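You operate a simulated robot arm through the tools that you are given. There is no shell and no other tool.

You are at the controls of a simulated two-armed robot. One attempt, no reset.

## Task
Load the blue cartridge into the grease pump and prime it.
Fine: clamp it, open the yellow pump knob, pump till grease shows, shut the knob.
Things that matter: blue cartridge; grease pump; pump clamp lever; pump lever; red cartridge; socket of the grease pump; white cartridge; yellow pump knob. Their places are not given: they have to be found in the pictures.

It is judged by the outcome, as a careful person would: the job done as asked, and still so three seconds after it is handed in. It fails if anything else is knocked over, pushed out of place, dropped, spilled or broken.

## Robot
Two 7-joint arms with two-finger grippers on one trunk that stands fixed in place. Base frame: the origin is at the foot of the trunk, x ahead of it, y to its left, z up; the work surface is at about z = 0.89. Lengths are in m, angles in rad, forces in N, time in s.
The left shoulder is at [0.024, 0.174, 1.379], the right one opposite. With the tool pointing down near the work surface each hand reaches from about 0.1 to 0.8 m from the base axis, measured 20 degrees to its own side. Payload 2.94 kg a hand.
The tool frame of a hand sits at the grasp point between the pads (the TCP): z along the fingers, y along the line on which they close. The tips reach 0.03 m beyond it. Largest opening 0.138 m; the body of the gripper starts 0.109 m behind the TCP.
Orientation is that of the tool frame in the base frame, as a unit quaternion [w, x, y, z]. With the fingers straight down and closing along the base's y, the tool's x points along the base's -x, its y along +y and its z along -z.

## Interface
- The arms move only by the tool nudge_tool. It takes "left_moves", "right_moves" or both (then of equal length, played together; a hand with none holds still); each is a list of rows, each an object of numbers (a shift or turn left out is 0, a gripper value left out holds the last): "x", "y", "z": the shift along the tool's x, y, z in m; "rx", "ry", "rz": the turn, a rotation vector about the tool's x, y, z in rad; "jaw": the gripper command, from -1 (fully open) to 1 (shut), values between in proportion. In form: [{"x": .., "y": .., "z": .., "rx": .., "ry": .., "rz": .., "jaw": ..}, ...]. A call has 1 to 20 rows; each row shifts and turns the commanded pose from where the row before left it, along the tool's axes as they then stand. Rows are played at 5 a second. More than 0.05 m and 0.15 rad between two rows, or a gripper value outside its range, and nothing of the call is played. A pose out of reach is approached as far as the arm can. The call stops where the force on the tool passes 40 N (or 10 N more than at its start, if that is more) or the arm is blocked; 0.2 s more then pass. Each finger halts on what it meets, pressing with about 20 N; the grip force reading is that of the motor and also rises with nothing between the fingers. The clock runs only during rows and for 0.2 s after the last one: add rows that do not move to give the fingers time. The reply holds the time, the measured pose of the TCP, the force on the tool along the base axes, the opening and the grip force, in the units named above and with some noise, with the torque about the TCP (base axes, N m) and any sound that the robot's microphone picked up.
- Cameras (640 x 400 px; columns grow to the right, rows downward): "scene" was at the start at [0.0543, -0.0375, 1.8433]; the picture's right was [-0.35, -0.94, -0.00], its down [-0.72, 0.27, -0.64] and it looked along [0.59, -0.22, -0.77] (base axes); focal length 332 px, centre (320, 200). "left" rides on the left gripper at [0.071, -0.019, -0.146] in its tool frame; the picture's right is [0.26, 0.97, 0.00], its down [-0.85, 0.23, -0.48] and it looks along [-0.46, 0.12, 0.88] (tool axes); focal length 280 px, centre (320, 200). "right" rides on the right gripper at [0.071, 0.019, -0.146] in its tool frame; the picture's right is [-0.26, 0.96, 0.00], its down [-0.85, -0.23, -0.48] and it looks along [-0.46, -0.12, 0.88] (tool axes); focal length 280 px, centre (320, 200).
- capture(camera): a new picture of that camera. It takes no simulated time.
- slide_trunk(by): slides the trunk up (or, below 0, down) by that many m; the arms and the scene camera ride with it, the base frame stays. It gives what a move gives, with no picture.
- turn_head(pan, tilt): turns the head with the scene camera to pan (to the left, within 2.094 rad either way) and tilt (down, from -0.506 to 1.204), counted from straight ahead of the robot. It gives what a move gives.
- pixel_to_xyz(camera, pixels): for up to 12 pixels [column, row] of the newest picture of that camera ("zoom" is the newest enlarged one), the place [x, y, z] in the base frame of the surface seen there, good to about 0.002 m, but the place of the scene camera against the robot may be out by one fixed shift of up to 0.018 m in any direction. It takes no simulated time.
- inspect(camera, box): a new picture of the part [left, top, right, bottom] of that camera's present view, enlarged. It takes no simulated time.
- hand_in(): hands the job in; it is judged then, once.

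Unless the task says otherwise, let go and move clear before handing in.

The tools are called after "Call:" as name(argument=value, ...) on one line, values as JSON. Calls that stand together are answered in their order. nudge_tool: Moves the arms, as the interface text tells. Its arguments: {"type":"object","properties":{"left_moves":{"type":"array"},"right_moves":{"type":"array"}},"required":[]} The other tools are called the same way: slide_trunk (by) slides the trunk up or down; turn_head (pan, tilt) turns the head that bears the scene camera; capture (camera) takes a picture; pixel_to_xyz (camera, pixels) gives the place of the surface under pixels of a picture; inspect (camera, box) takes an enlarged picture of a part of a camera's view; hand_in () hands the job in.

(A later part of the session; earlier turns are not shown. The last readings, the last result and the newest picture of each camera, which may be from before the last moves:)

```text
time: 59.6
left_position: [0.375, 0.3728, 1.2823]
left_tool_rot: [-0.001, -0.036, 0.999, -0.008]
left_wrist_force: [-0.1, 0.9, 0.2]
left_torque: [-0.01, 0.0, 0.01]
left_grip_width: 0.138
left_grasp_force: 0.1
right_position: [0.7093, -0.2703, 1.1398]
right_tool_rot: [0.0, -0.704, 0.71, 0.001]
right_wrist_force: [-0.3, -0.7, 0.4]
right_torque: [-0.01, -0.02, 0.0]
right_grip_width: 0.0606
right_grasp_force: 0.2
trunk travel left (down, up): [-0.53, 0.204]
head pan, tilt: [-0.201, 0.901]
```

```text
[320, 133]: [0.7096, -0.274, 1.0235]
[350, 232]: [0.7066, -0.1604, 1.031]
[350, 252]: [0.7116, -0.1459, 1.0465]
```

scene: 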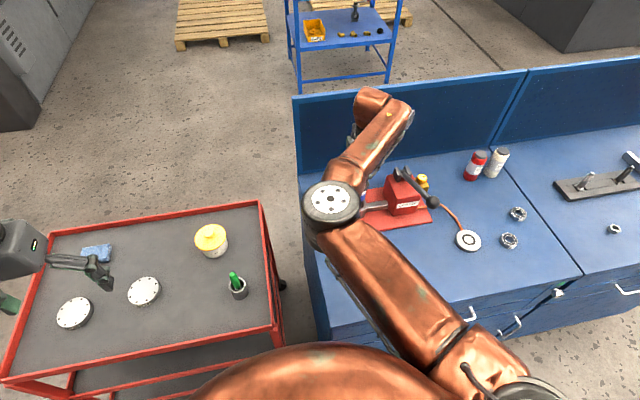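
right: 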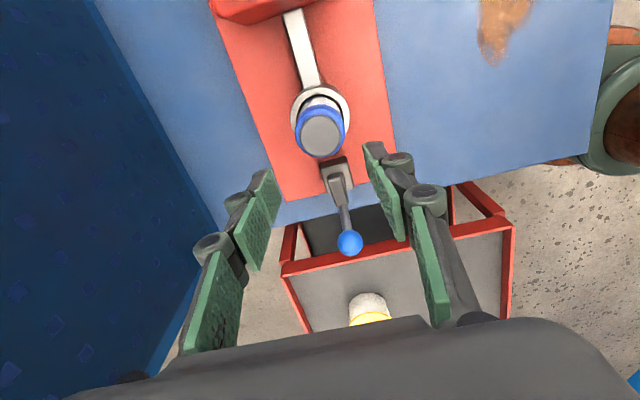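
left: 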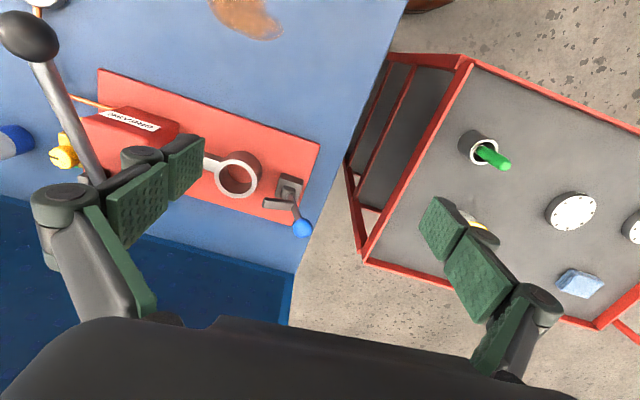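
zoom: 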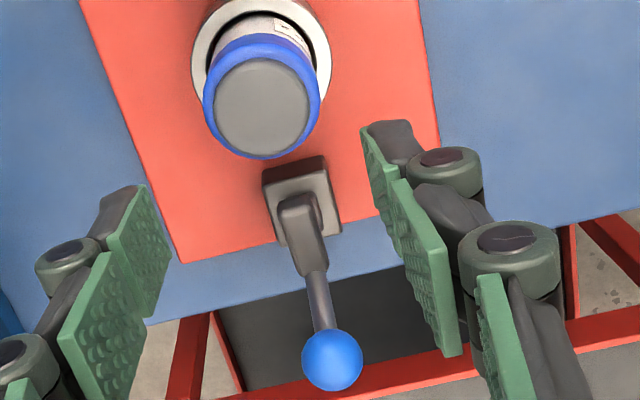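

The ball is centred near (0.709, -0.146, 1.037) with radius ≈0.014. I'll close the fingers, pass over to the +y side of the ball, and lower to its level.

Call:
nudge_tool(right_moves=[{"jaw": 1.0}, {}, {"x": -0.034}, {"x": -0.034}, {"x": -0.034}, {"x": -0.034}, {"x": -0.036}, {}, {"z": 0.03}, {"z": 0.03}, {"z": 0.035}, {}])

Call:
capture(camera="right")

Call:
capture(camera="scene")

```text
time: 62.2
left_position: [0.3733, 0.3737, 1.2827]
left_tool_rot: [0.0, -0.036, 0.999, -0.007]
left_wrist_force: [0.0, 0.0, 0.5]
left_torque: [0.05, -0.04, 0.02]
left_grip_width: 0.138
left_grasp_force: 0.1
right_position: [0.7117, -0.1009, 1.0465]
right_tool_rot: [0.0, -0.703, 0.711, 0.001]
right_wrist_force: [0.4, 0.9, -0.1]
right_torque: [-0.04, -0.02, 0.0]
right_grip_width: 0.0
right_grasp_force: 19.9
trunk travel left (down, up): [-0.53, 0.204]
head pan, tilt: [-0.201, 0.901]
```

```text
taken
```

right: 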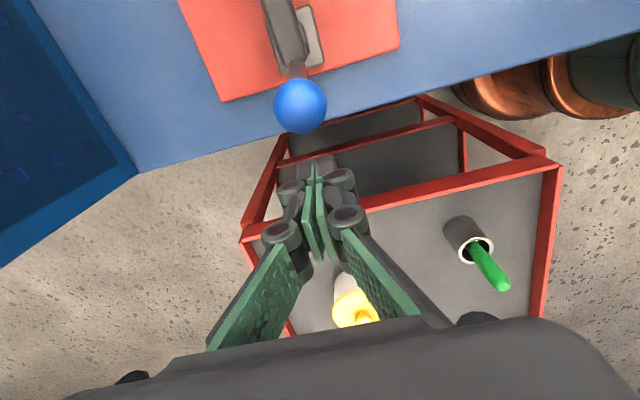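

```text
taken
```

scene: 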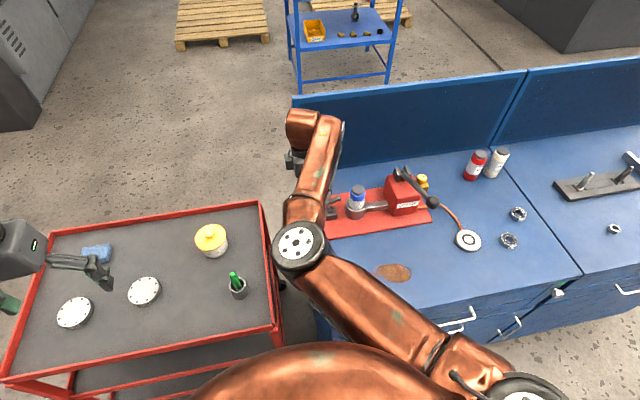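

Fingers are closed at y≈-0.101 with the ball ahead at [300,105]. I'll push toward the socket (-y) in small steps, watching force.

Call:
nudge_tool(right_moves=[{"x": 0.01}, {"x": 0.01}, {"x": 0.01}, {"x": 0.01}, {}])

Call:
capture(camera="right")

```text
time: 63.4
left_position: [0.3754, 0.3737, 1.2828]
left_tool_rot: [0.0, -0.036, 0.999, -0.008]
left_wrist_force: [0.3, -0.3, 0.2]
left_torque: [0.0, 0.03, -0.01]
left_grip_width: 0.1378
left_grasp_force: 0.0
right_position: [0.7129, -0.1412, 1.0455]
right_tool_rot: [0.0, -0.702, 0.712, 0.001]
right_wrist_force: [0.1, 1.4, -0.2]
right_torque: [-0.01, -0.02, 0.01]
right_grip_width: 0.0
right_grasp_force: 20.0
trunk travel left (down, up): [-0.53, 0.204]
head pan, tilt: [-0.201, 0.901]
```

```text
taken
```

right: 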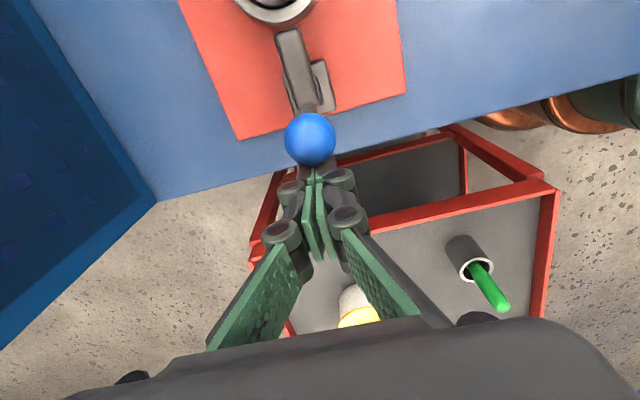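

The ball is moving with light force (1.4 N), so −y is a free direction. I'll check the lever's present position and continue.

Call:
pixel_to_xyz(camera="right", pixels=[[310, 130], [310, 145], [295, 45], [290, 35], [300, 80], [320, 75], [262, 8], [290, 10]])

Call:
nudge_tool(right_moves=[{"x": 0.01}, {"x": 0.01}, {"x": 0.01}, {}])

Call:
capture(camera="right")

Call:
inspect(camera="scene", box=[270, 130, 450, 250])

```text
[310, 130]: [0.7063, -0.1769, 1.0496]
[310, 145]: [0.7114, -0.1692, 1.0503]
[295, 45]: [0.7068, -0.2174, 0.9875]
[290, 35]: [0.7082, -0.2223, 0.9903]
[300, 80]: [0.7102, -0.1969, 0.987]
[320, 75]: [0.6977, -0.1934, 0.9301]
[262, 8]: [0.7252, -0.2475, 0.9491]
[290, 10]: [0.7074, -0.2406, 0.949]
```

```text
time: 64.4
left_position: [0.3739, 0.3741, 1.2823]
left_tool_rot: [-0.001, -0.034, 0.999, -0.008]
left_wrist_force: [0.1, -0.4, -0.2]
left_torque: [-0.03, 0.0, 0.03]
left_grip_width: 0.1381
left_grasp_force: 0.0
right_position: [0.7113, -0.1687, 1.0453]
right_tool_rot: [0.001, -0.703, 0.711, 0.0]
right_wrist_force: [0.3, -0.2, 0.7]
right_torque: [-0.02, 0.01, -0.03]
right_grip_width: 0.0004
right_grasp_force: 27.9
trunk travel left (down, up): [-0.53, 0.204]
head pan, tilt: [-0.201, 0.901]
```

```text
taken
```

right: 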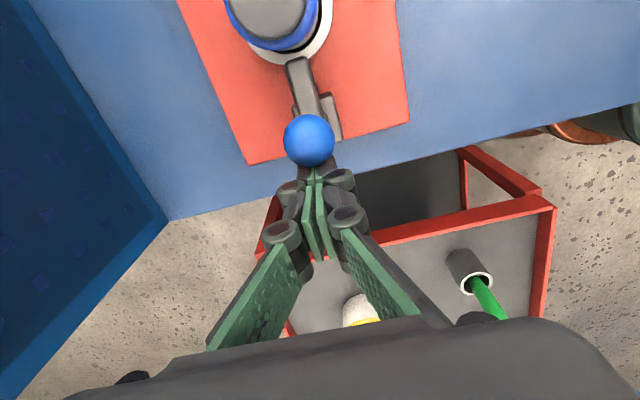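

```text
3.33 times, centred on (360, 190) of scene
```

zoom: 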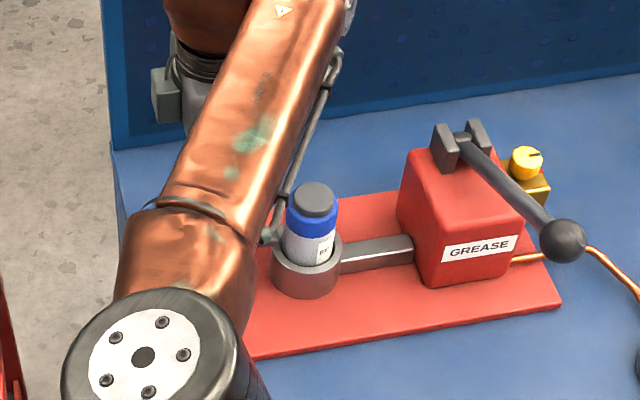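

The lever is rotating and its arm is lowering toward the cartridge. I'll continue pushing in small steps.

Call:
nudge_tool(right_moves=[{"x": 0.008}, {"x": 0.008}, {}])

Call:
capture(camera="right")

Call:
pixel_to_xyz(camera="right", pixels=[[310, 130], [310, 140], [300, 70], [300, 85], [310, 100], [335, 110]])

```text
time: 65.2
left_position: [0.3732, 0.3729, 1.2823]
left_tool_rot: [-0.001, -0.036, 0.999, -0.008]
left_wrist_force: [-0.8, -1.4, -0.8]
left_torque: [0.0, 0.02, 0.0]
left_grip_width: 0.1379
left_grasp_force: 0.0
right_position: [0.712, -0.1851, 1.046]
right_tool_rot: [0.001, -0.704, 0.71, 0.0]
right_wrist_force: [1.3, 0.1, 0.3]
right_torque: [-0.04, -0.02, 0.01]
right_grip_width: 0.0003
right_grasp_force: 28.1
trunk travel left (down, up): [-0.53, 0.204]
head pan, tilt: [-0.201, 0.901]
```

```text
taken
```

right: 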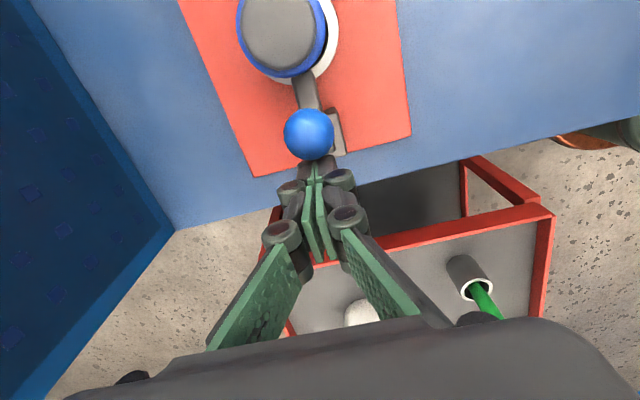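

```text
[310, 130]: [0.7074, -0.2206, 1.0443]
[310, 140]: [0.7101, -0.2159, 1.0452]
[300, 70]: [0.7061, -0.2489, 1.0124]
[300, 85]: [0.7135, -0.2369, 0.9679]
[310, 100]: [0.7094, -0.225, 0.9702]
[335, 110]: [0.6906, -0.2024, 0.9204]
```

The arm tip is at about (0.7135, -0.237, 0.968), nearly at the cartridge. I'll continue in smaller steps.

Call:
nudge_tool(right_moves=[{"x": 0.006}, {"x": 0.006}, {}])

Call:
inspect(camera="right", box=[220, 0, 400, 180])

```text
time: 66.0
left_position: [0.3731, 0.3774, 1.2804]
left_tool_rot: [-0.001, -0.035, 0.999, -0.01]
left_wrist_force: [0.0, -0.5, 0.3]
left_torque: [0.08, 0.0, 0.0]
left_grip_width: 0.1379
left_grasp_force: 0.2
right_position: [0.7123, -0.1883, 1.0464]
right_tool_rot: [0.001, -0.705, 0.709, 0.002]
right_wrist_force: [-1.4, 31.7, -2.0]
right_torque: [0.56, 0.01, -0.06]
right_grip_width: 0.0063
right_grasp_force: 28.6
trunk travel left (down, up): [-0.53, 0.204]
head pan, tilt: [-0.201, 0.901]
```

```text
2.22 times, centred on (310, 90) of right
```

zoom: 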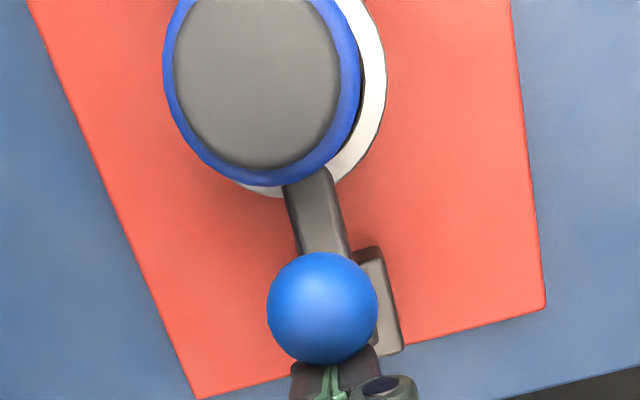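

Force rose to 31.7 N at y≈-0.188, so the lever has reached a firm stop. I'll back off and see whether it stays closed.

Call:
nudge_tool(right_moves=[{"x": -0.012}, {"x": -0.02}, {"x": -0.02}, {}, {}])

Call:
capture(camera="right")

Call:
pixel_to_xyz(camera="right", pixels=[[302, 70], [305, 85], [285, 10], [290, 25], [305, 45], [320, 60]])

```text
time: 67.2
left_position: [0.3734, 0.3745, 1.2834]
left_tool_rot: [-0.001, -0.036, 0.999, -0.008]
left_wrist_force: [-0.2, -0.7, 0.1]
left_torque: [-0.02, 0.0, -0.01]
left_grip_width: 0.1381
left_grasp_force: 0.1
right_position: [0.7134, -0.1443, 1.0446]
right_tool_rot: [0.0, -0.703, 0.711, 0.0]
right_wrist_force: [0.1, 1.0, -0.2]
right_torque: [-0.02, 0.01, 0.03]
right_grip_width: 0.0001
right_grasp_force: 28.5
trunk travel left (down, up): [-0.53, 0.204]
head pan, tilt: [-0.201, 0.901]
```

```text
taken
```

right: 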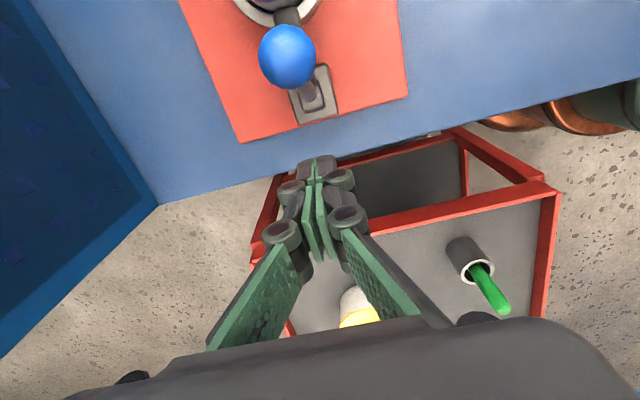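

```text
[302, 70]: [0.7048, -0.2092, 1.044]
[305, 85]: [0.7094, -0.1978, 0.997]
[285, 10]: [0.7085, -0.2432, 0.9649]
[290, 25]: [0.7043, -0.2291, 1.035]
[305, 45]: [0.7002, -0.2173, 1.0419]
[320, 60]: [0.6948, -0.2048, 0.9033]
```

The clamp stays closed: the ball rests at y≈-0.217 and the arm is against the cartridge. I'll raise the hand, turn it back to straight ahead, and go look at the valve.

Call:
nudge_tool(right_moves=[{"x": -0.01, "z": -0.03}, {"z": -0.04}, {"z": -0.04}, {"z": -0.04}, {"z": -0.03}, {"rz": 0.143}, {"rz": 0.143}, {"rz": 0.143}, {"rz": 0.143}, {"rz": 0.143}, {"rz": 0.143}, {"rz": 0.143}, {"rz": 0.143}, {"rz": 0.143}, {"rz": 0.143}, {"rz": 0.14}, {}])

Call:
capture(camera="scene")

Call:
inspect(camera="scene", box=[280, 130, 460, 250])

```text
time: 70.8
left_position: [0.3743, 0.3727, 1.2822]
left_tool_rot: [0.0, -0.035, 0.999, -0.007]
left_wrist_force: [-0.1, -1.3, 0.1]
left_torque: [-0.02, 0.03, 0.02]
left_grip_width: 0.138
left_grasp_force: 0.0
right_position: [0.7118, -0.1356, 1.2241]
right_tool_rot: [0.0, 0.006, 1.0, 0.001]
right_wrist_force: [0.3, 0.3, 0.3]
right_torque: [0.01, 0.03, -0.01]
right_grip_width: 0.0001
right_grasp_force: 28.8
trunk travel left (down, up): [-0.53, 0.204]
head pan, tilt: [-0.201, 0.901]
```

```text
taken
```

scene: 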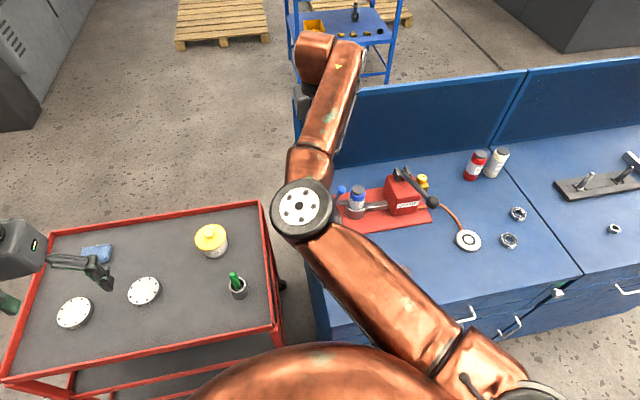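

```text
3.33 times, centred on (370, 190) of scene
```

zoom: 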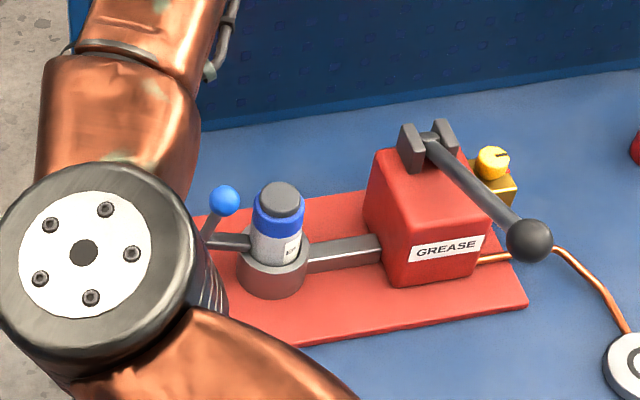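

The clamp arm lies against the cartridge just above the ring, and the ball has flipped over. I'll move over toward the valve for a close look, staying above the lever.

Call:
nudge_tool(right_moves=[{"x": 0.011, "y": -0.037, "z": -0.006}, {"x": 0.011, "y": -0.037, "z": -0.006}, {"x": 0.011, "y": -0.037, "z": -0.006}, {"x": 0.011, "y": -0.037, "z": -0.006}, {"x": 0.011, "y": -0.037, "z": -0.006}, {"x": 0.011, "y": -0.037, "z": -0.006}, {"x": 0.011, "y": -0.037, "z": -0.006}, {"x": 0.011, "y": -0.037, "z": -0.006}, {"x": 0.011, "y": -0.037}, {"x": 0.011, "y": -0.037}, {}])

Call:
capture(camera="right")

Call:
capture(camera="scene")

```text
time: 73.2
left_position: [0.3747, 0.3739, 1.2825]
left_tool_rot: [-0.001, -0.036, 0.999, -0.007]
left_wrist_force: [0.0, 0.4, -1.3]
left_torque: [-0.02, 0.02, 0.0]
left_grip_width: 0.1378
left_grasp_force: 0.1
right_position: [0.5974, -0.5041, 1.2731]
right_tool_rot: [0.001, 0.005, 1.0, 0.002]
right_wrist_force: [-0.3, -0.3, 0.8]
right_torque: [-0.03, -0.02, 0.0]
right_grip_width: 0.0
right_grasp_force: 28.5
trunk travel left (down, up): [-0.53, 0.204]
head pan, tilt: [-0.201, 0.901]
```

```text
taken
```

right: 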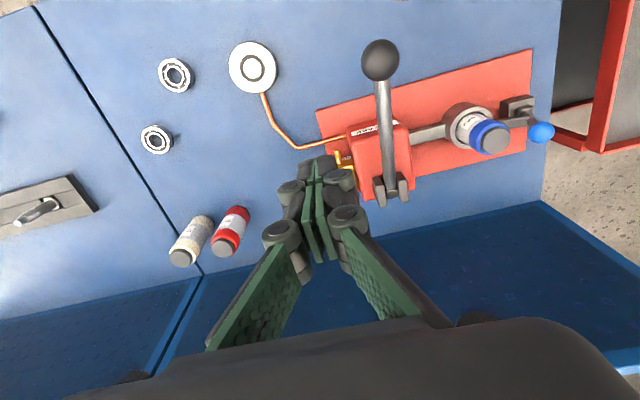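

```text
taken
```

scene: 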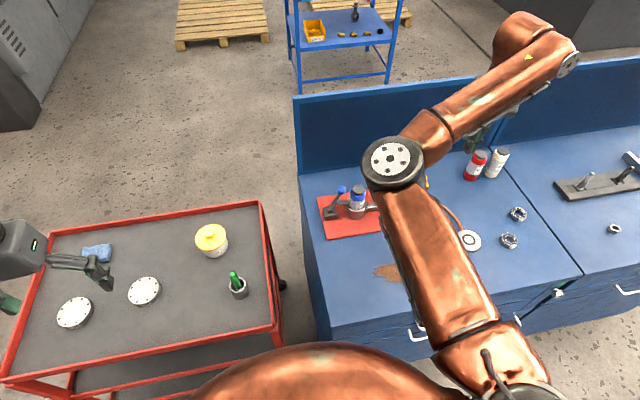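

The valve is hidden behind the closed fingers at [335,170]. I'll open the jaws so I can see between them.

Call:
nudge_tool(right_moves=[{"jaw": -0.3}, {"y": 0.01}, {}, {}, {}, {}])

Call:
inspect(camera="right", box=[250, 100, 400, 220])

```text
time: 74.6
left_position: [0.375, 0.3724, 1.2831]
left_tool_rot: [-0.001, -0.036, 0.999, -0.008]
left_wrist_force: [0.5, 0.0, 0.8]
left_torque: [-0.01, 0.02, -0.04]
left_grip_width: 0.1383
left_grasp_force: 0.0
right_position: [0.597, -0.4959, 1.2727]
right_tool_rot: [0.0, 0.005, 1.0, 0.0]
right_wrist_force: [0.5, -0.3, 0.7]
right_torque: [0.04, -0.01, 0.01]
right_grip_width: 0.0898
right_grasp_force: 0.1
trunk travel left (down, up): [-0.53, 0.204]
head pan, tilt: [-0.201, 0.901]
```

```text
3.33 times, centred on (325, 160) of right
```

zoom: 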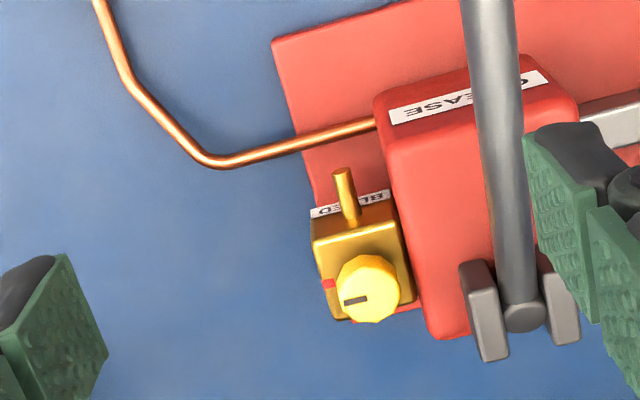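

The knob's slot points to the red mark on its -y side (shut), and there's a "BLEED" pin just in front of it. I'll measure the knob and look for the green mark.

Call:
pixel_to_xyz(camera="zoom", pixels=[[370, 285], [345, 300], [398, 280], [370, 260], [372, 315], [328, 283], [330, 235], [385, 220], [345, 175], [352, 215], [405, 300], [335, 310]])

Call:
inspect(camera="right", box=[315, 145, 355, 180])

Call:
turn_head(pan=-0.5, tilt=0.8)

Call:
capture(camera="scene")

```text
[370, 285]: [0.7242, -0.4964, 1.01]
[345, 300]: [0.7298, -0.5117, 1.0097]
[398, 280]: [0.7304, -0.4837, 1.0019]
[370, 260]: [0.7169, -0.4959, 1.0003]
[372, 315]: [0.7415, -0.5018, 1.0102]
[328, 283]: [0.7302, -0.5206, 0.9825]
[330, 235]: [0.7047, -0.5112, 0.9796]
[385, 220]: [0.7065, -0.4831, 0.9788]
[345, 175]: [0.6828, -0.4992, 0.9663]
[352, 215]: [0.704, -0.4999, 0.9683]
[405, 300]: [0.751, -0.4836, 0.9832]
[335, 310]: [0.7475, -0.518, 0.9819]
```

```text
11.43 times, centred on (335, 162) of right
```

zoom: 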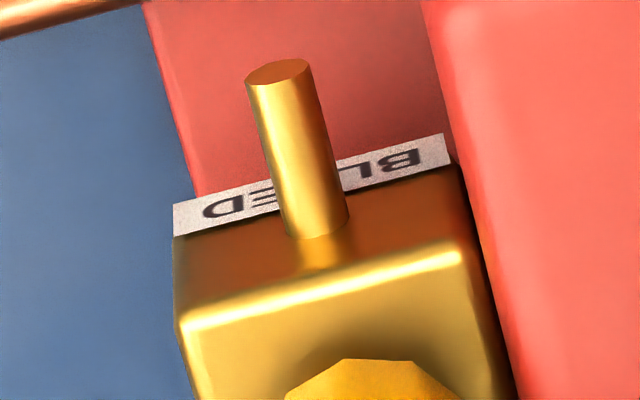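

```text
time: 75.4
left_position: [0.3748, 0.3734, 1.2822]
left_tool_rot: [-0.001, -0.036, 0.999, -0.007]
left_wrist_force: [-0.5, -0.4, 0.5]
left_torque: [-0.01, -0.04, -0.01]
left_grip_width: 0.1379
left_grasp_force: 0.1
right_position: [0.5965, -0.4948, 1.2732]
right_tool_rot: [0.0, 0.004, 1.0, 0.002]
right_wrist_force: [0.0, 0.2, -0.1]
right_torque: [0.02, -0.04, -0.01]
right_grip_width: 0.0896
right_grasp_force: 0.0
trunk travel left (down, up): [-0.53, 0.204]
head pan, tilt: [-0.499, 0.799]
```

```text
taken
```

scene: 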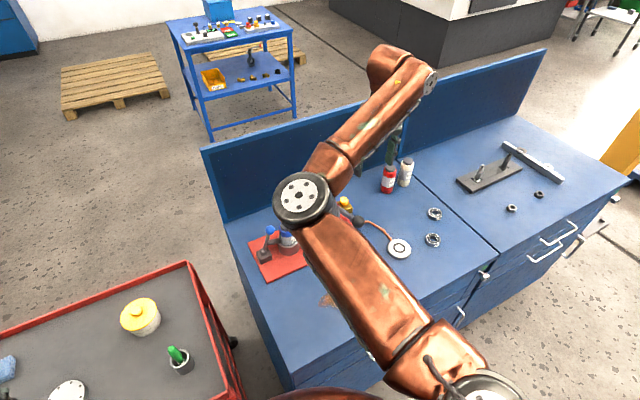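

The knob is centred near (0.731, -0.4985), radius ≈0.0145, top at z 1.010, on a block whose top is at z≈0.98. I'll check the pump box and bracket heights beside it, then move nearer for a better look at the marks.

Call:
inspect(camera="right", box=[300, 110, 400, 210])

Call:
pixel_to_xyz(camera="zoom", pixels=[[250, 200], [262, 260], [255, 225], [300, 200], [290, 150], [300, 300], [340, 330], [375, 295], [205, 245], [230, 280], [250, 290], [300, 330]])

```text
4.00 times, centred on (350, 160) of right
```

zoom: 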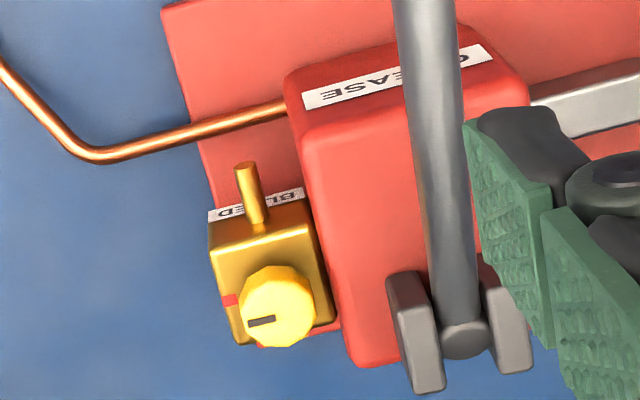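

```text
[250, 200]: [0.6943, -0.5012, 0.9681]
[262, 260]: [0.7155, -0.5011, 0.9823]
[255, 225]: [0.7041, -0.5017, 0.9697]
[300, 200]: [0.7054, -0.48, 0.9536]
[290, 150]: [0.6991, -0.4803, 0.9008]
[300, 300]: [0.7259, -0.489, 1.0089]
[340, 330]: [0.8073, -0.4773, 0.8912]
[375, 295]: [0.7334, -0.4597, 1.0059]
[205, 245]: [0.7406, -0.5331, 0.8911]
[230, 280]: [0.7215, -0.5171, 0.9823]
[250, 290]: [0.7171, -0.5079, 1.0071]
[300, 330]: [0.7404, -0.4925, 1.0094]
```

The box top beside the knob is about level with it (z≈1.006), so the jaws should close mostly along x there. I'll yaw the hand +60° and move toward the knob, keeping height.

Call:
nudge_tool(right_moves=[{"rz": -0.1496}, {"rz": -0.1496}, {"rz": -0.1496}, {"rz": -0.1496}, {"rz": -0.1496}, {"rz": -0.1496}, {"rz": -0.1496}, {}])

Call:
capture(camera="scene")

Call:
capture(camera="right")

```text
time: 77.2
left_position: [0.3737, 0.3727, 1.2829]
left_tool_rot: [0.0, -0.036, 0.999, -0.008]
left_wrist_force: [0.1, 0.7, 0.7]
left_torque: [0.0, 0.01, -0.03]
left_grip_width: 0.1377
left_grasp_force: 0.0
right_position: [0.5995, -0.4953, 1.2731]
right_tool_rot: [0.0, -0.496, 0.868, 0.002]
right_wrist_force: [-0.2, 0.0, 0.8]
right_torque: [0.0, -0.03, 0.0]
right_grip_width: 0.0897
right_grasp_force: 0.0
trunk travel left (down, up): [-0.53, 0.204]
head pan, tilt: [-0.499, 0.799]
```

```text
taken
```

scene: 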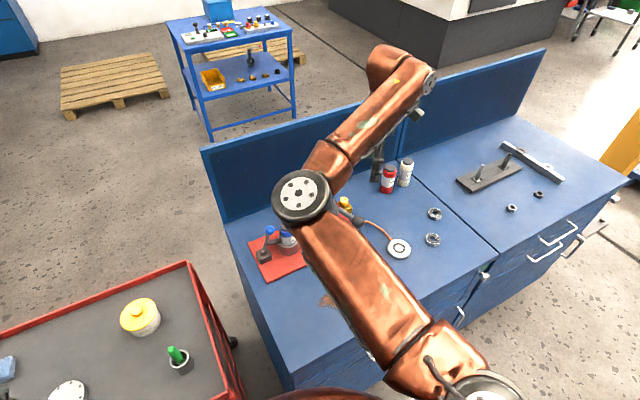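

```text
taken
```

right: 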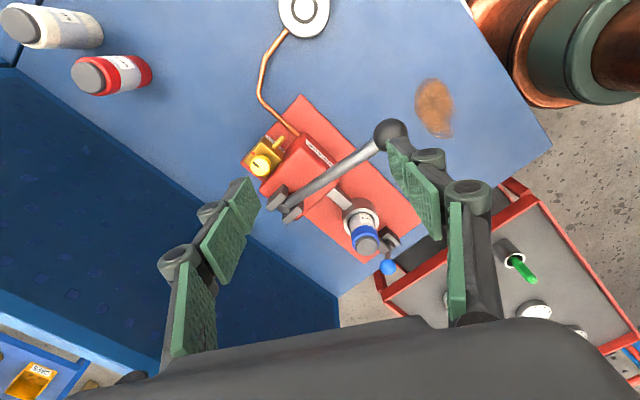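

I'll move above the knob to about (0.731, -0.4985, 1.19) and check reach and view.

Call:
nudge_tool(right_moves=[{"x": -0.016, "y": -0.0287, "z": 0.02}, {"x": -0.016, "y": -0.0287, "z": 0.02}, {"x": -0.016, "y": -0.0287, "z": 0.02}, {"x": -0.0161, "y": -0.0286, "z": 0.02}, {}])

Call:
capture(camera="right")

Call:
capture(camera="scene")

```text
time: 78.4
left_position: [0.3738, 0.3751, 1.2826]
left_tool_rot: [0.0, -0.036, 0.999, -0.009]
left_wrist_force: [0.0, 0.1, 0.1]
left_torque: [-0.06, 0.01, 0.03]
left_grip_width: 0.1378
left_grasp_force: 0.1
right_position: [0.7322, -0.4943, 1.192]
right_tool_rot: [0.0, -0.495, 0.869, 0.0]
right_wrist_force: [-0.2, 0.1, 0.1]
right_torque: [-0.07, 0.01, 0.01]
right_grip_width: 0.0897
right_grasp_force: 0.1
trunk travel left (down, up): [-0.53, 0.204]
head pan, tilt: [-0.499, 0.799]
```

```text
taken
```

right: 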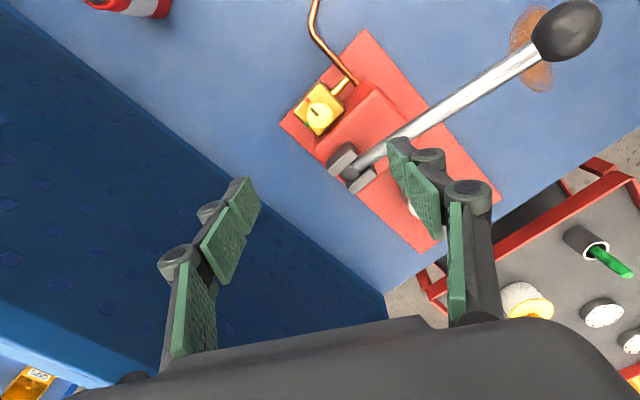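

```text
taken
```

scene: 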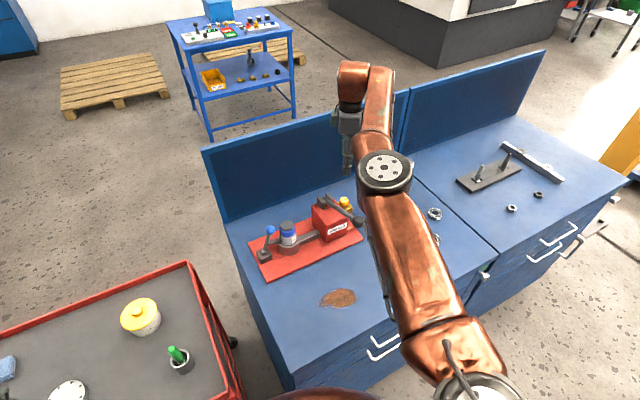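

It reached (0.732, -0.494, 1.192) pointing straight down, with the knob visible at [318,112]. I'll zoom in on the valve.

Call:
inspect(camera="right", box=[270, 60, 390, 160])

Call:
pixel_to_xyz(camera="zoom", pixels=[[268, 278], [230, 280], [305, 280], [265, 240], [265, 312], [200, 285], [340, 300], [265, 375], [240, 340], [400, 200], [370, 330], [350, 260]])

```text
4.00 times, centred on (330, 110) of right
```

zoom: 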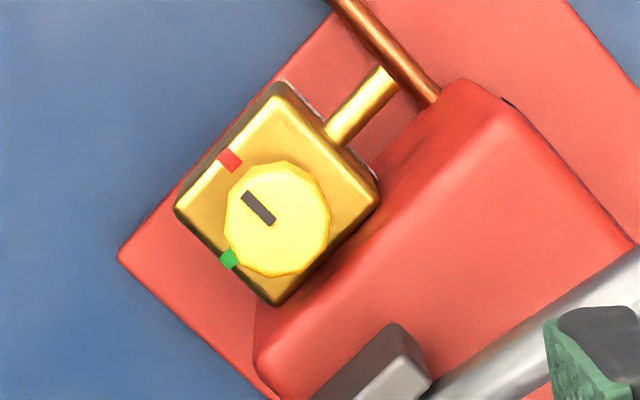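

```text
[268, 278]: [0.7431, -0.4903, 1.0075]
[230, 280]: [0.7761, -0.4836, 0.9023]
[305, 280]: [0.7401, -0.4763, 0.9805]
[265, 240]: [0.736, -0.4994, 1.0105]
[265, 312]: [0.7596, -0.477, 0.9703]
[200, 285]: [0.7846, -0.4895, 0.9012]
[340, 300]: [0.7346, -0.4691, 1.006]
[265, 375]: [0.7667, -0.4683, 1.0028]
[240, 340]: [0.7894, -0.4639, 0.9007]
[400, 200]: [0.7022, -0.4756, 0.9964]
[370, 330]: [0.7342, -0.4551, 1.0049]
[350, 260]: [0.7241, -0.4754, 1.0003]
```

Now it's clear: the red mark is on the -y side [zoom 230,160], the green mark on the +x side [228,260], and the slot points at red. So opening is a quarter turn counter-clockwise seen from above. I'll pin down the knob centre.

Call:
pixel_to_xyz(camera="zoom", pixels=[[230, 215], [324, 215], [280, 169], [276, 262], [277, 215], [245, 180], [312, 180], [245, 250], [312, 250], [230, 160], [228, 260]])

```text
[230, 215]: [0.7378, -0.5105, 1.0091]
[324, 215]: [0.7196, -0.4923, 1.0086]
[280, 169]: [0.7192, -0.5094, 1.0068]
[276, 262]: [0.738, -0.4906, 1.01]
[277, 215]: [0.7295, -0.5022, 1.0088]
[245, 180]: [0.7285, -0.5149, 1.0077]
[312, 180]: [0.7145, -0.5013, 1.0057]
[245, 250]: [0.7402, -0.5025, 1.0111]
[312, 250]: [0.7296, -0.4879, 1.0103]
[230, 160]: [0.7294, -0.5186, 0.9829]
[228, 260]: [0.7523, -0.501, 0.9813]
```

Knob centre is (0.729, -0.501), radius ≈0.0135. I'll set the jaws to about 0.046, centre over the knob and descend to just above it, then look.

Call:
nudge_tool(right_moves=[{"x": 0.0074, "y": -0.0007, "z": 0.03, "jaw": 0.33}, {"z": 0.03}, {"z": 0.03}, {"z": 0.03}, {"z": 0.012}, {}, {}])

Call:
capture(camera="right")

Call:
inspect(camera="scene", box=[270, 130, 430, 250])

```text
time: 80.0
left_position: [0.3746, 0.3733, 1.2829]
left_tool_rot: [0.0, -0.036, 0.999, -0.008]
left_wrist_force: [0.0, 0.9, 0.9]
left_torque: [-0.02, -0.01, 0.0]
left_grip_width: 0.1382
left_grasp_force: 0.0
right_position: [0.7274, -0.5032, 1.0605]
right_tool_rot: [0.0, -0.496, 0.868, 0.001]
right_wrist_force: [0.0, -0.1, 0.3]
right_torque: [-0.01, -0.01, 0.04]
right_grip_width: 0.0461
right_grasp_force: 0.0
trunk travel left (down, up): [-0.53, 0.204]
head pan, tilt: [-0.499, 0.799]
```

```text
taken
```

right: 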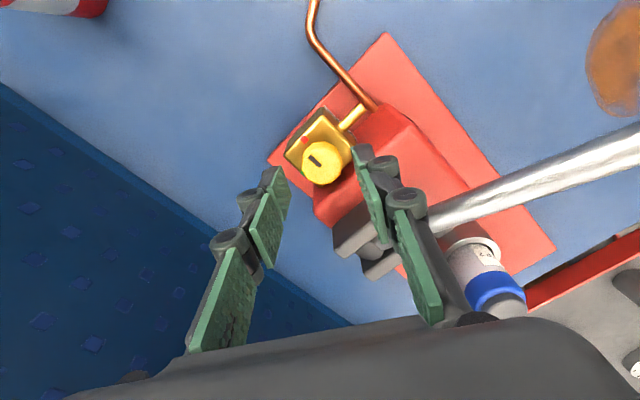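

```text
3.33 times, centred on (350, 190) of scene
```

zoom: 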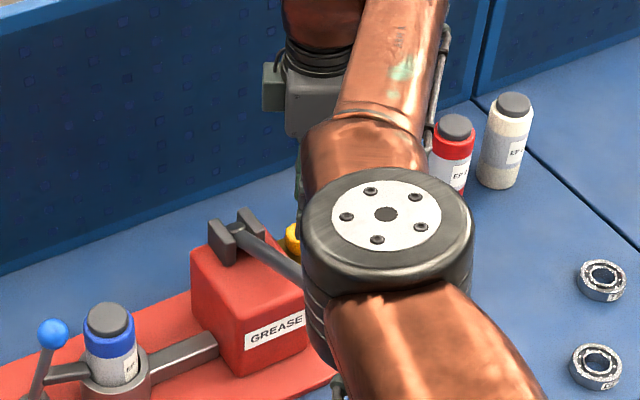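

The knob appears at [322,160], exactly where predicted for a point under the TCP. I'll check the elbow's clearance to the pump lever before going lower.

Call:
pixel_to_xyz(camera="zoom", pixels=[[385, 215], [310, 300], [320, 240], [330, 320], [450, 240], [290, 265], [305, 240], [400, 350]])

Call:
turn_head(pan=-0.9, tilt=0.8)

Call:
capture(camera="scene")

Call:
capture(camera="left")

```text
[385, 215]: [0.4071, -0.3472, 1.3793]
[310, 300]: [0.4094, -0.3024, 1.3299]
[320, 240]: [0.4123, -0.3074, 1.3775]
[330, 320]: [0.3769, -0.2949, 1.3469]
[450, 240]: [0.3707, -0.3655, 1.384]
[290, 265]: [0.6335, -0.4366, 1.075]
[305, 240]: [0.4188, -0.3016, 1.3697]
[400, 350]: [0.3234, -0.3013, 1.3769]
```

```text
time: 80.8
left_position: [0.3737, 0.3725, 1.2828]
left_tool_rot: [-0.001, -0.036, 0.999, -0.007]
left_wrist_force: [-0.1, -0.3, 0.4]
left_torque: [0.0, -0.01, -0.03]
left_grip_width: 0.1381
left_grasp_force: 0.1
right_position: [0.727, -0.5036, 1.06]
right_tool_rot: [0.0, -0.495, 0.869, 0.001]
right_wrist_force: [-0.5, 0.4, 0.0]
right_torque: [0.0, 0.0, -0.02]
right_grip_width: 0.0463
right_grasp_force: 0.0
trunk travel left (down, up): [-0.53, 0.204]
head pan, tilt: [-0.901, 0.799]
```

```text
taken
```

scene: 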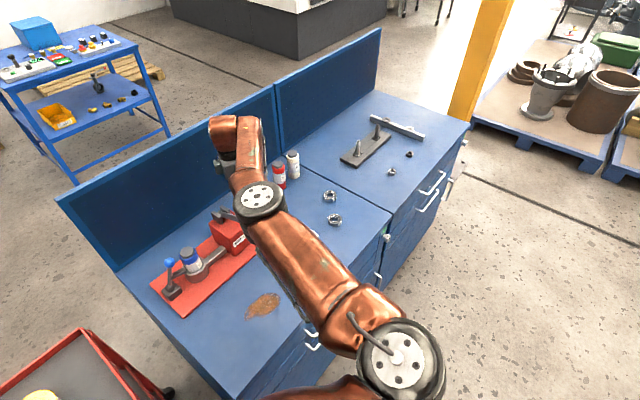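

```text
taken
```

left: 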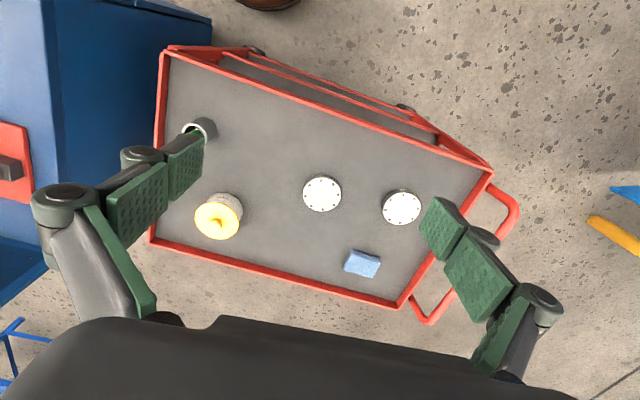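

The elbow is at z≈1.38, well clear of the lever. I'll descend the last 3 cm so the tips straddle the upper part of the knob.

Call:
nudge_tool(right_moves=[{"x": -0.0015, "z": 0.01}, {"z": 0.01}, {"z": 0.009}, {}])

Call:
capture(camera="right")

Call:
inspect(camera="right", box=[250, 110, 410, 250])

```text
time: 81.8
left_position: [0.3725, 0.3732, 1.283]
left_tool_rot: [0.0, -0.035, 0.999, -0.008]
left_wrist_force: [0.2, -0.1, 0.2]
left_torque: [-0.01, 0.02, 0.02]
left_grip_width: 0.1382
left_grasp_force: 0.1
right_position: [0.729, -0.5038, 1.0314]
right_tool_rot: [0.001, -0.496, 0.868, 0.001]
right_wrist_force: [-0.7, -1.5, 0.2]
right_torque: [-0.03, 0.0, 0.05]
right_grip_width: 0.046
right_grasp_force: 0.0
trunk travel left (down, up): [-0.53, 0.204]
head pan, tilt: [-0.901, 0.799]
```

```text
taken
```

right: 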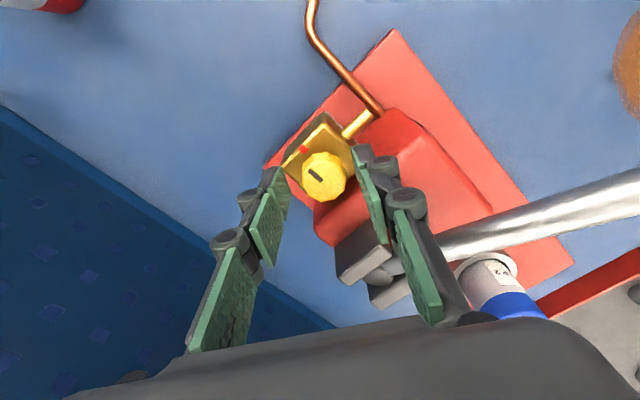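

```text
2.86 times, centred on (330, 180) of right
```

zoom: 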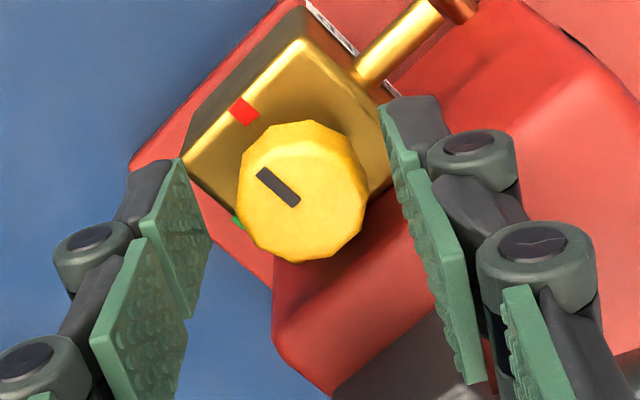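

The knob is centred between the pads at [321,176]. I'll close on it and turn counter-clockwise about 60°.

Call:
nudge_tool(right_moves=[{"jaw": 0.6}, {"jaw": 1.0}, {}, {}])

Call:
inspect(camera="right", box=[250, 110, 410, 250])

```text
time: 82.8
left_position: [0.3738, 0.3728, 1.2828]
left_tool_rot: [0.0, -0.036, 0.999, -0.008]
left_wrist_force: [-0.4, -0.1, 0.0]
left_torque: [-0.03, 0.01, -0.02]
left_grip_width: 0.138
left_grasp_force: 0.1
right_position: [0.7275, -0.5027, 1.032]
right_tool_rot: [0.0, -0.497, 0.868, 0.001]
right_wrist_force: [-6.4, 4.0, -4.0]
right_torque: [0.31, 0.14, 0.03]
right_grip_width: 0.0301
right_grasp_force: 44.5
trunk travel left (down, up): [-0.53, 0.204]
head pan, tilt: [-0.901, 0.799]
```

```text
2.86 times, centred on (330, 180) of right
```

zoom: 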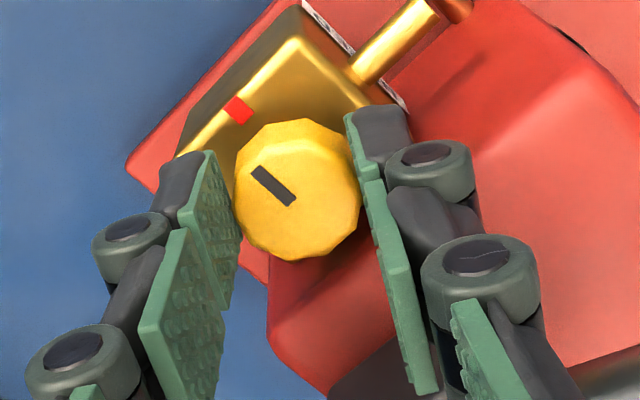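

Gripped at width 0.030, with about 7.5 N side load along +Y, so I'll relax 1 mm that way and then turn.

Call:
nudge_tool(right_moves=[{"y": 0.001}, {"rz": -0.1}, {"rz": -0.1}, {"rz": -0.1}, {}])

Call:
inspect(camera="right", box=[250, 110, 410, 250])

```text
time: 84.0
left_position: [0.3749, 0.3718, 1.283]
left_tool_rot: [0.0, -0.035, 0.999, -0.007]
left_wrist_force: [0.8, 1.1, -0.2]
left_torque: [0.0, 0.01, -0.02]
left_grip_width: 0.1377
left_grasp_force: 0.2
right_position: [0.7284, -0.5024, 1.0318]
right_tool_rot: [0.001, -0.621, 0.784, 0.0]
right_wrist_force: [6.7, -2.4, -4.0]
right_torque: [0.03, -0.38, -0.05]
right_grip_width: 0.0302
right_grasp_force: 45.5
trunk travel left (down, up): [-0.53, 0.204]
head pan, tilt: [-0.901, 0.799]
```

```text
2.86 times, centred on (330, 180) of right
```

zoom: 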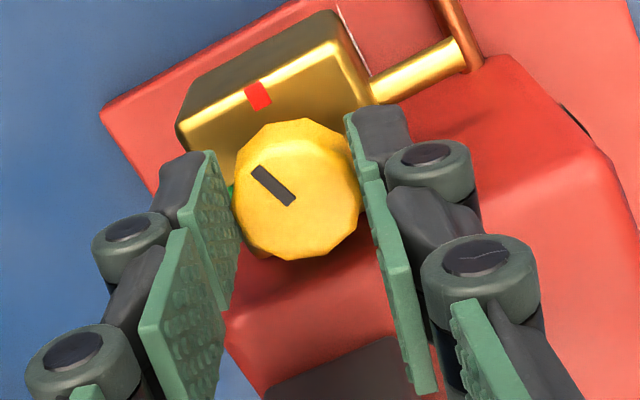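

The slot is turning with the hand (17° so far). I'll continue another 43°.

Call:
nudge_tool(right_moves=[{"rz": -0.125}, {"rz": -0.125}, {"rz": -0.125}, {}])

Call:
inspect(camera="right", box=[250, 110, 410, 250])

```text
time: 85.0
left_position: [0.3755, 0.3731, 1.2827]
left_tool_rot: [-0.002, -0.036, 0.999, -0.007]
left_wrist_force: [-0.1, -0.1, 0.5]
left_torque: [-0.04, 0.02, 0.0]
left_grip_width: 0.1382
left_grasp_force: 0.1
right_position: [0.7295, -0.5038, 1.0328]
right_tool_rot: [-0.001, 0.756, -0.654, 0.001]
right_wrist_force: [22.6, -8.2, 6.5]
right_torque: [0.71, -0.34, -0.13]
right_grip_width: 0.03
right_grasp_force: 45.1
trunk travel left (down, up): [-0.53, 0.204]
head pan, tilt: [-0.901, 0.799]
```

```text
2.86 times, centred on (330, 180) of right
```

zoom: 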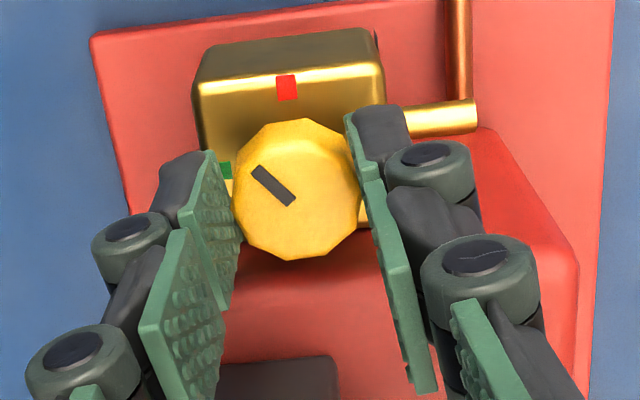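

Turned 39° so far, with side load up to 22 N from a small centring offset. I'll relax about 1.6 mm along +x before continuing.

Call:
nudge_tool(right_moves=[{"y": -0.0014, "x": 0.0004}, {}])

```text
time: 85.6
left_position: [0.3752, 0.373, 1.2828]
left_tool_rot: [0.0, -0.035, 0.999, -0.008]
left_wrist_force: [-0.4, 0.1, 0.5]
left_torque: [0.0, -0.01, -0.02]
left_grip_width: 0.138
left_grasp_force: 0.1
right_position: [0.7307, -0.5028, 1.0323]
right_tool_rot: [-0.001, 0.755, -0.656, 0.0]
right_wrist_force: [18.8, -7.1, 9.1]
right_torque: [-0.4, -0.54, -0.08]
right_grip_width: 0.0305
right_grasp_force: 45.2
trunk travel left (down, up): [-0.53, 0.204]
head pan, tilt: [-0.901, 0.799]
```

Force fell only slightly. I'll try another 2 mm to see whether it is centring or a contact.

Call:
nudge_tool(right_moves=[{"y": -0.002}, {}])

Call:
capture(camera="right")

```text
time: 86.2
left_position: [0.3749, 0.3716, 1.2827]
left_tool_rot: [-0.001, -0.035, 0.999, -0.008]
left_wrist_force: [-0.3, 0.1, -0.8]
left_torque: [0.02, 0.02, -0.04]
left_grip_width: 0.138
left_grasp_force: 0.0
right_position: [0.7313, -0.5024, 1.0319]
right_tool_rot: [-0.001, 0.755, -0.656, 0.0]
right_wrist_force: [20.1, -8.8, 10.7]
right_torque: [-0.13, -0.41, -0.09]
right_grip_width: 0.0302
right_grasp_force: 44.7
trunk travel left (down, up): [-0.53, 0.204]
head pan, tilt: [-0.901, 0.799]
```

```text
taken
```

right: 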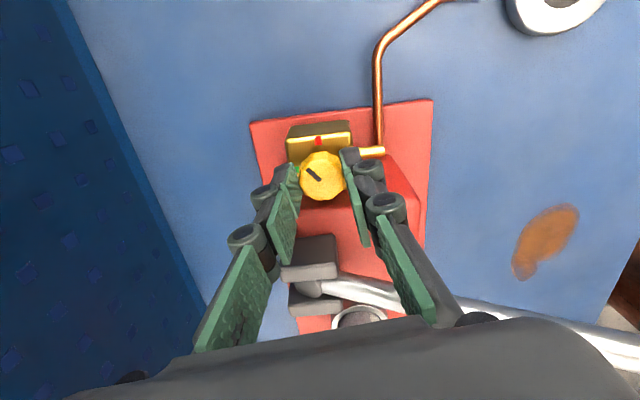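

The load doesn't change with position, so it's likely grip asymmetry rather than a centring error. I'll release, see that the knob stays, and take a fresh grip.

Call:
nudge_tool(right_moves=[{"jaw": 0.33}, {}, {}])

Call:
inspect(camera="right", box=[250, 110, 410, 250])

```text
time: 87.0
left_position: [0.3728, 0.3732, 1.2824]
left_tool_rot: [-0.001, -0.036, 0.999, -0.009]
left_wrist_force: [-0.3, -0.1, -0.4]
left_torque: [0.01, -0.05, -0.04]
left_grip_width: 0.1381
left_grasp_force: 0.1
right_position: [0.7278, -0.5005, 1.0319]
right_tool_rot: [0.0, 0.755, -0.655, -0.001]
right_wrist_force: [0.0, 0.7, -0.2]
right_torque: [0.01, 0.01, 0.01]
right_grip_width: 0.0463
right_grasp_force: 0.0
trunk travel left (down, up): [-0.53, 0.204]
head pan, tilt: [-0.901, 0.799]
```

```text
2.86 times, centred on (330, 180) of right
```

zoom: 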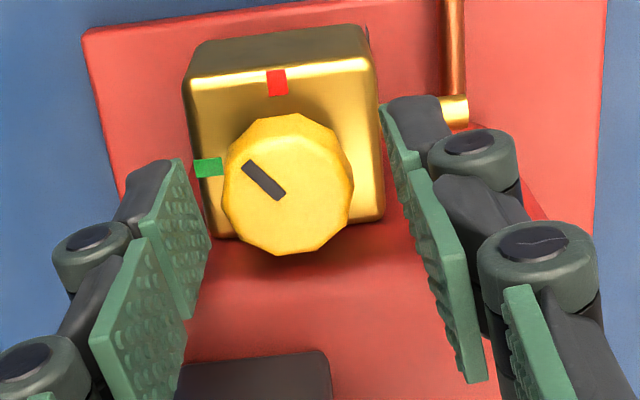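

The knob stays about half-way, with the slot midway between red and green, and the load is zero when released. I'll recentre by 2.4 mm, turn the open hand back 35°, and check.

Call:
nudge_tool(right_moves=[{"x": 0.0013, "y": -0.0023}, {"rz": 0.122}, {"rz": 0.122}, {"rz": 0.122}, {"rz": 0.122}, {"rz": 0.122}, {}])

Call:
inspect(camera="right", box=[250, 110, 410, 250])

```text
time: 88.6
left_position: [0.3737, 0.3736, 1.2828]
left_tool_rot: [-0.001, -0.036, 0.999, -0.008]
left_wrist_force: [-0.4, 0.4, -0.5]
left_torque: [0.01, 0.02, -0.01]
left_grip_width: 0.1377
left_grasp_force: 0.0
right_position: [0.7283, -0.5018, 1.0316]
right_tool_rot: [0.0, -0.523, 0.852, 0.001]
right_wrist_force: [-0.7, -1.2, 0.5]
right_torque: [-0.06, 0.03, 0.06]
right_grip_width: 0.0462
right_grasp_force: 0.0
right hand out of reach, approached as far as the arm can: row 1
trunk travel left (down, up): [-0.53, 0.204]
head pan, tilt: [-0.901, 0.799]
```

```text
2.86 times, centred on (330, 180) of right
```

zoom: 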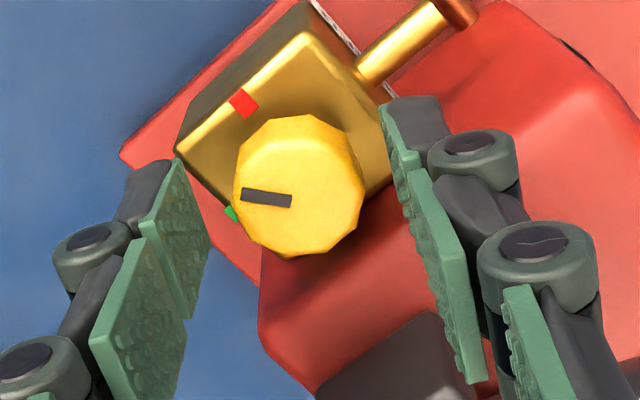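

Row 1 was at the edge of reach, which explains the constant load near ψ≈98°. I'll use two smaller bites below that angle: grip here, turn 26°, then repeat.

Call:
nudge_tool(right_moves=[{"jaw": 0.6}, {"jaw": 1.0}, {}, {}, {"rz": -0.115}, {"rz": -0.115}, {"rz": -0.115}, {"rz": -0.115}, {}])

Call:
nudge_tool(right_moves=[{"jaw": 0.33}, {}, {}])

Call:
inspect(camera="right", box=[250, 110, 410, 250])

```text
time: 90.6
left_position: [0.3755, 0.3735, 1.2837]
left_tool_rot: [0.0, -0.036, 0.999, -0.008]
left_wrist_force: [-0.6, 0.4, 0.1]
left_torque: [-0.04, -0.02, 0.0]
left_grip_width: 0.138
left_grasp_force: 0.1
right_position: [0.7304, -0.5005, 1.0307]
right_tool_rot: [0.0, -0.705, 0.71, 0.0]
right_wrist_force: [3.6, 0.5, -4.1]
right_torque: [0.16, -0.12, -0.01]
right_grip_width: 0.0301
right_grasp_force: 45.2
trunk travel left (down, up): [-0.53, 0.204]
head pan, tilt: [-0.901, 0.799]
```

```text
time: 91.4
left_position: [0.3742, 0.3728, 1.2824]
left_tool_rot: [-0.001, -0.036, 0.999, -0.008]
left_wrist_force: [-0.4, 0.4, 0.7]
left_torque: [-0.02, -0.01, 0.01]
left_grip_width: 0.1381
left_grasp_force: 0.2
right_position: [0.7291, -0.5012, 1.0332]
right_tool_rot: [0.001, -0.704, 0.71, 0.001]
right_wrist_force: [-0.7, 0.3, -0.4]
right_torque: [-0.02, -0.01, -0.01]
right_grip_width: 0.0463
right_grasp_force: 0.1
trunk travel left (down, up): [-0.53, 0.204]
head pan, tilt: [-0.901, 0.799]
```

```text
2.86 times, centred on (330, 180) of right
```

zoom: 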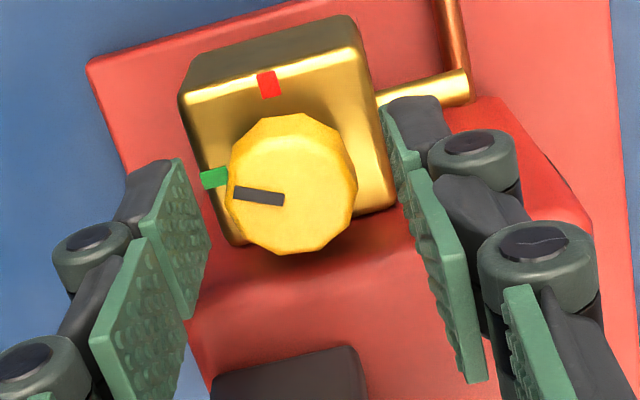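

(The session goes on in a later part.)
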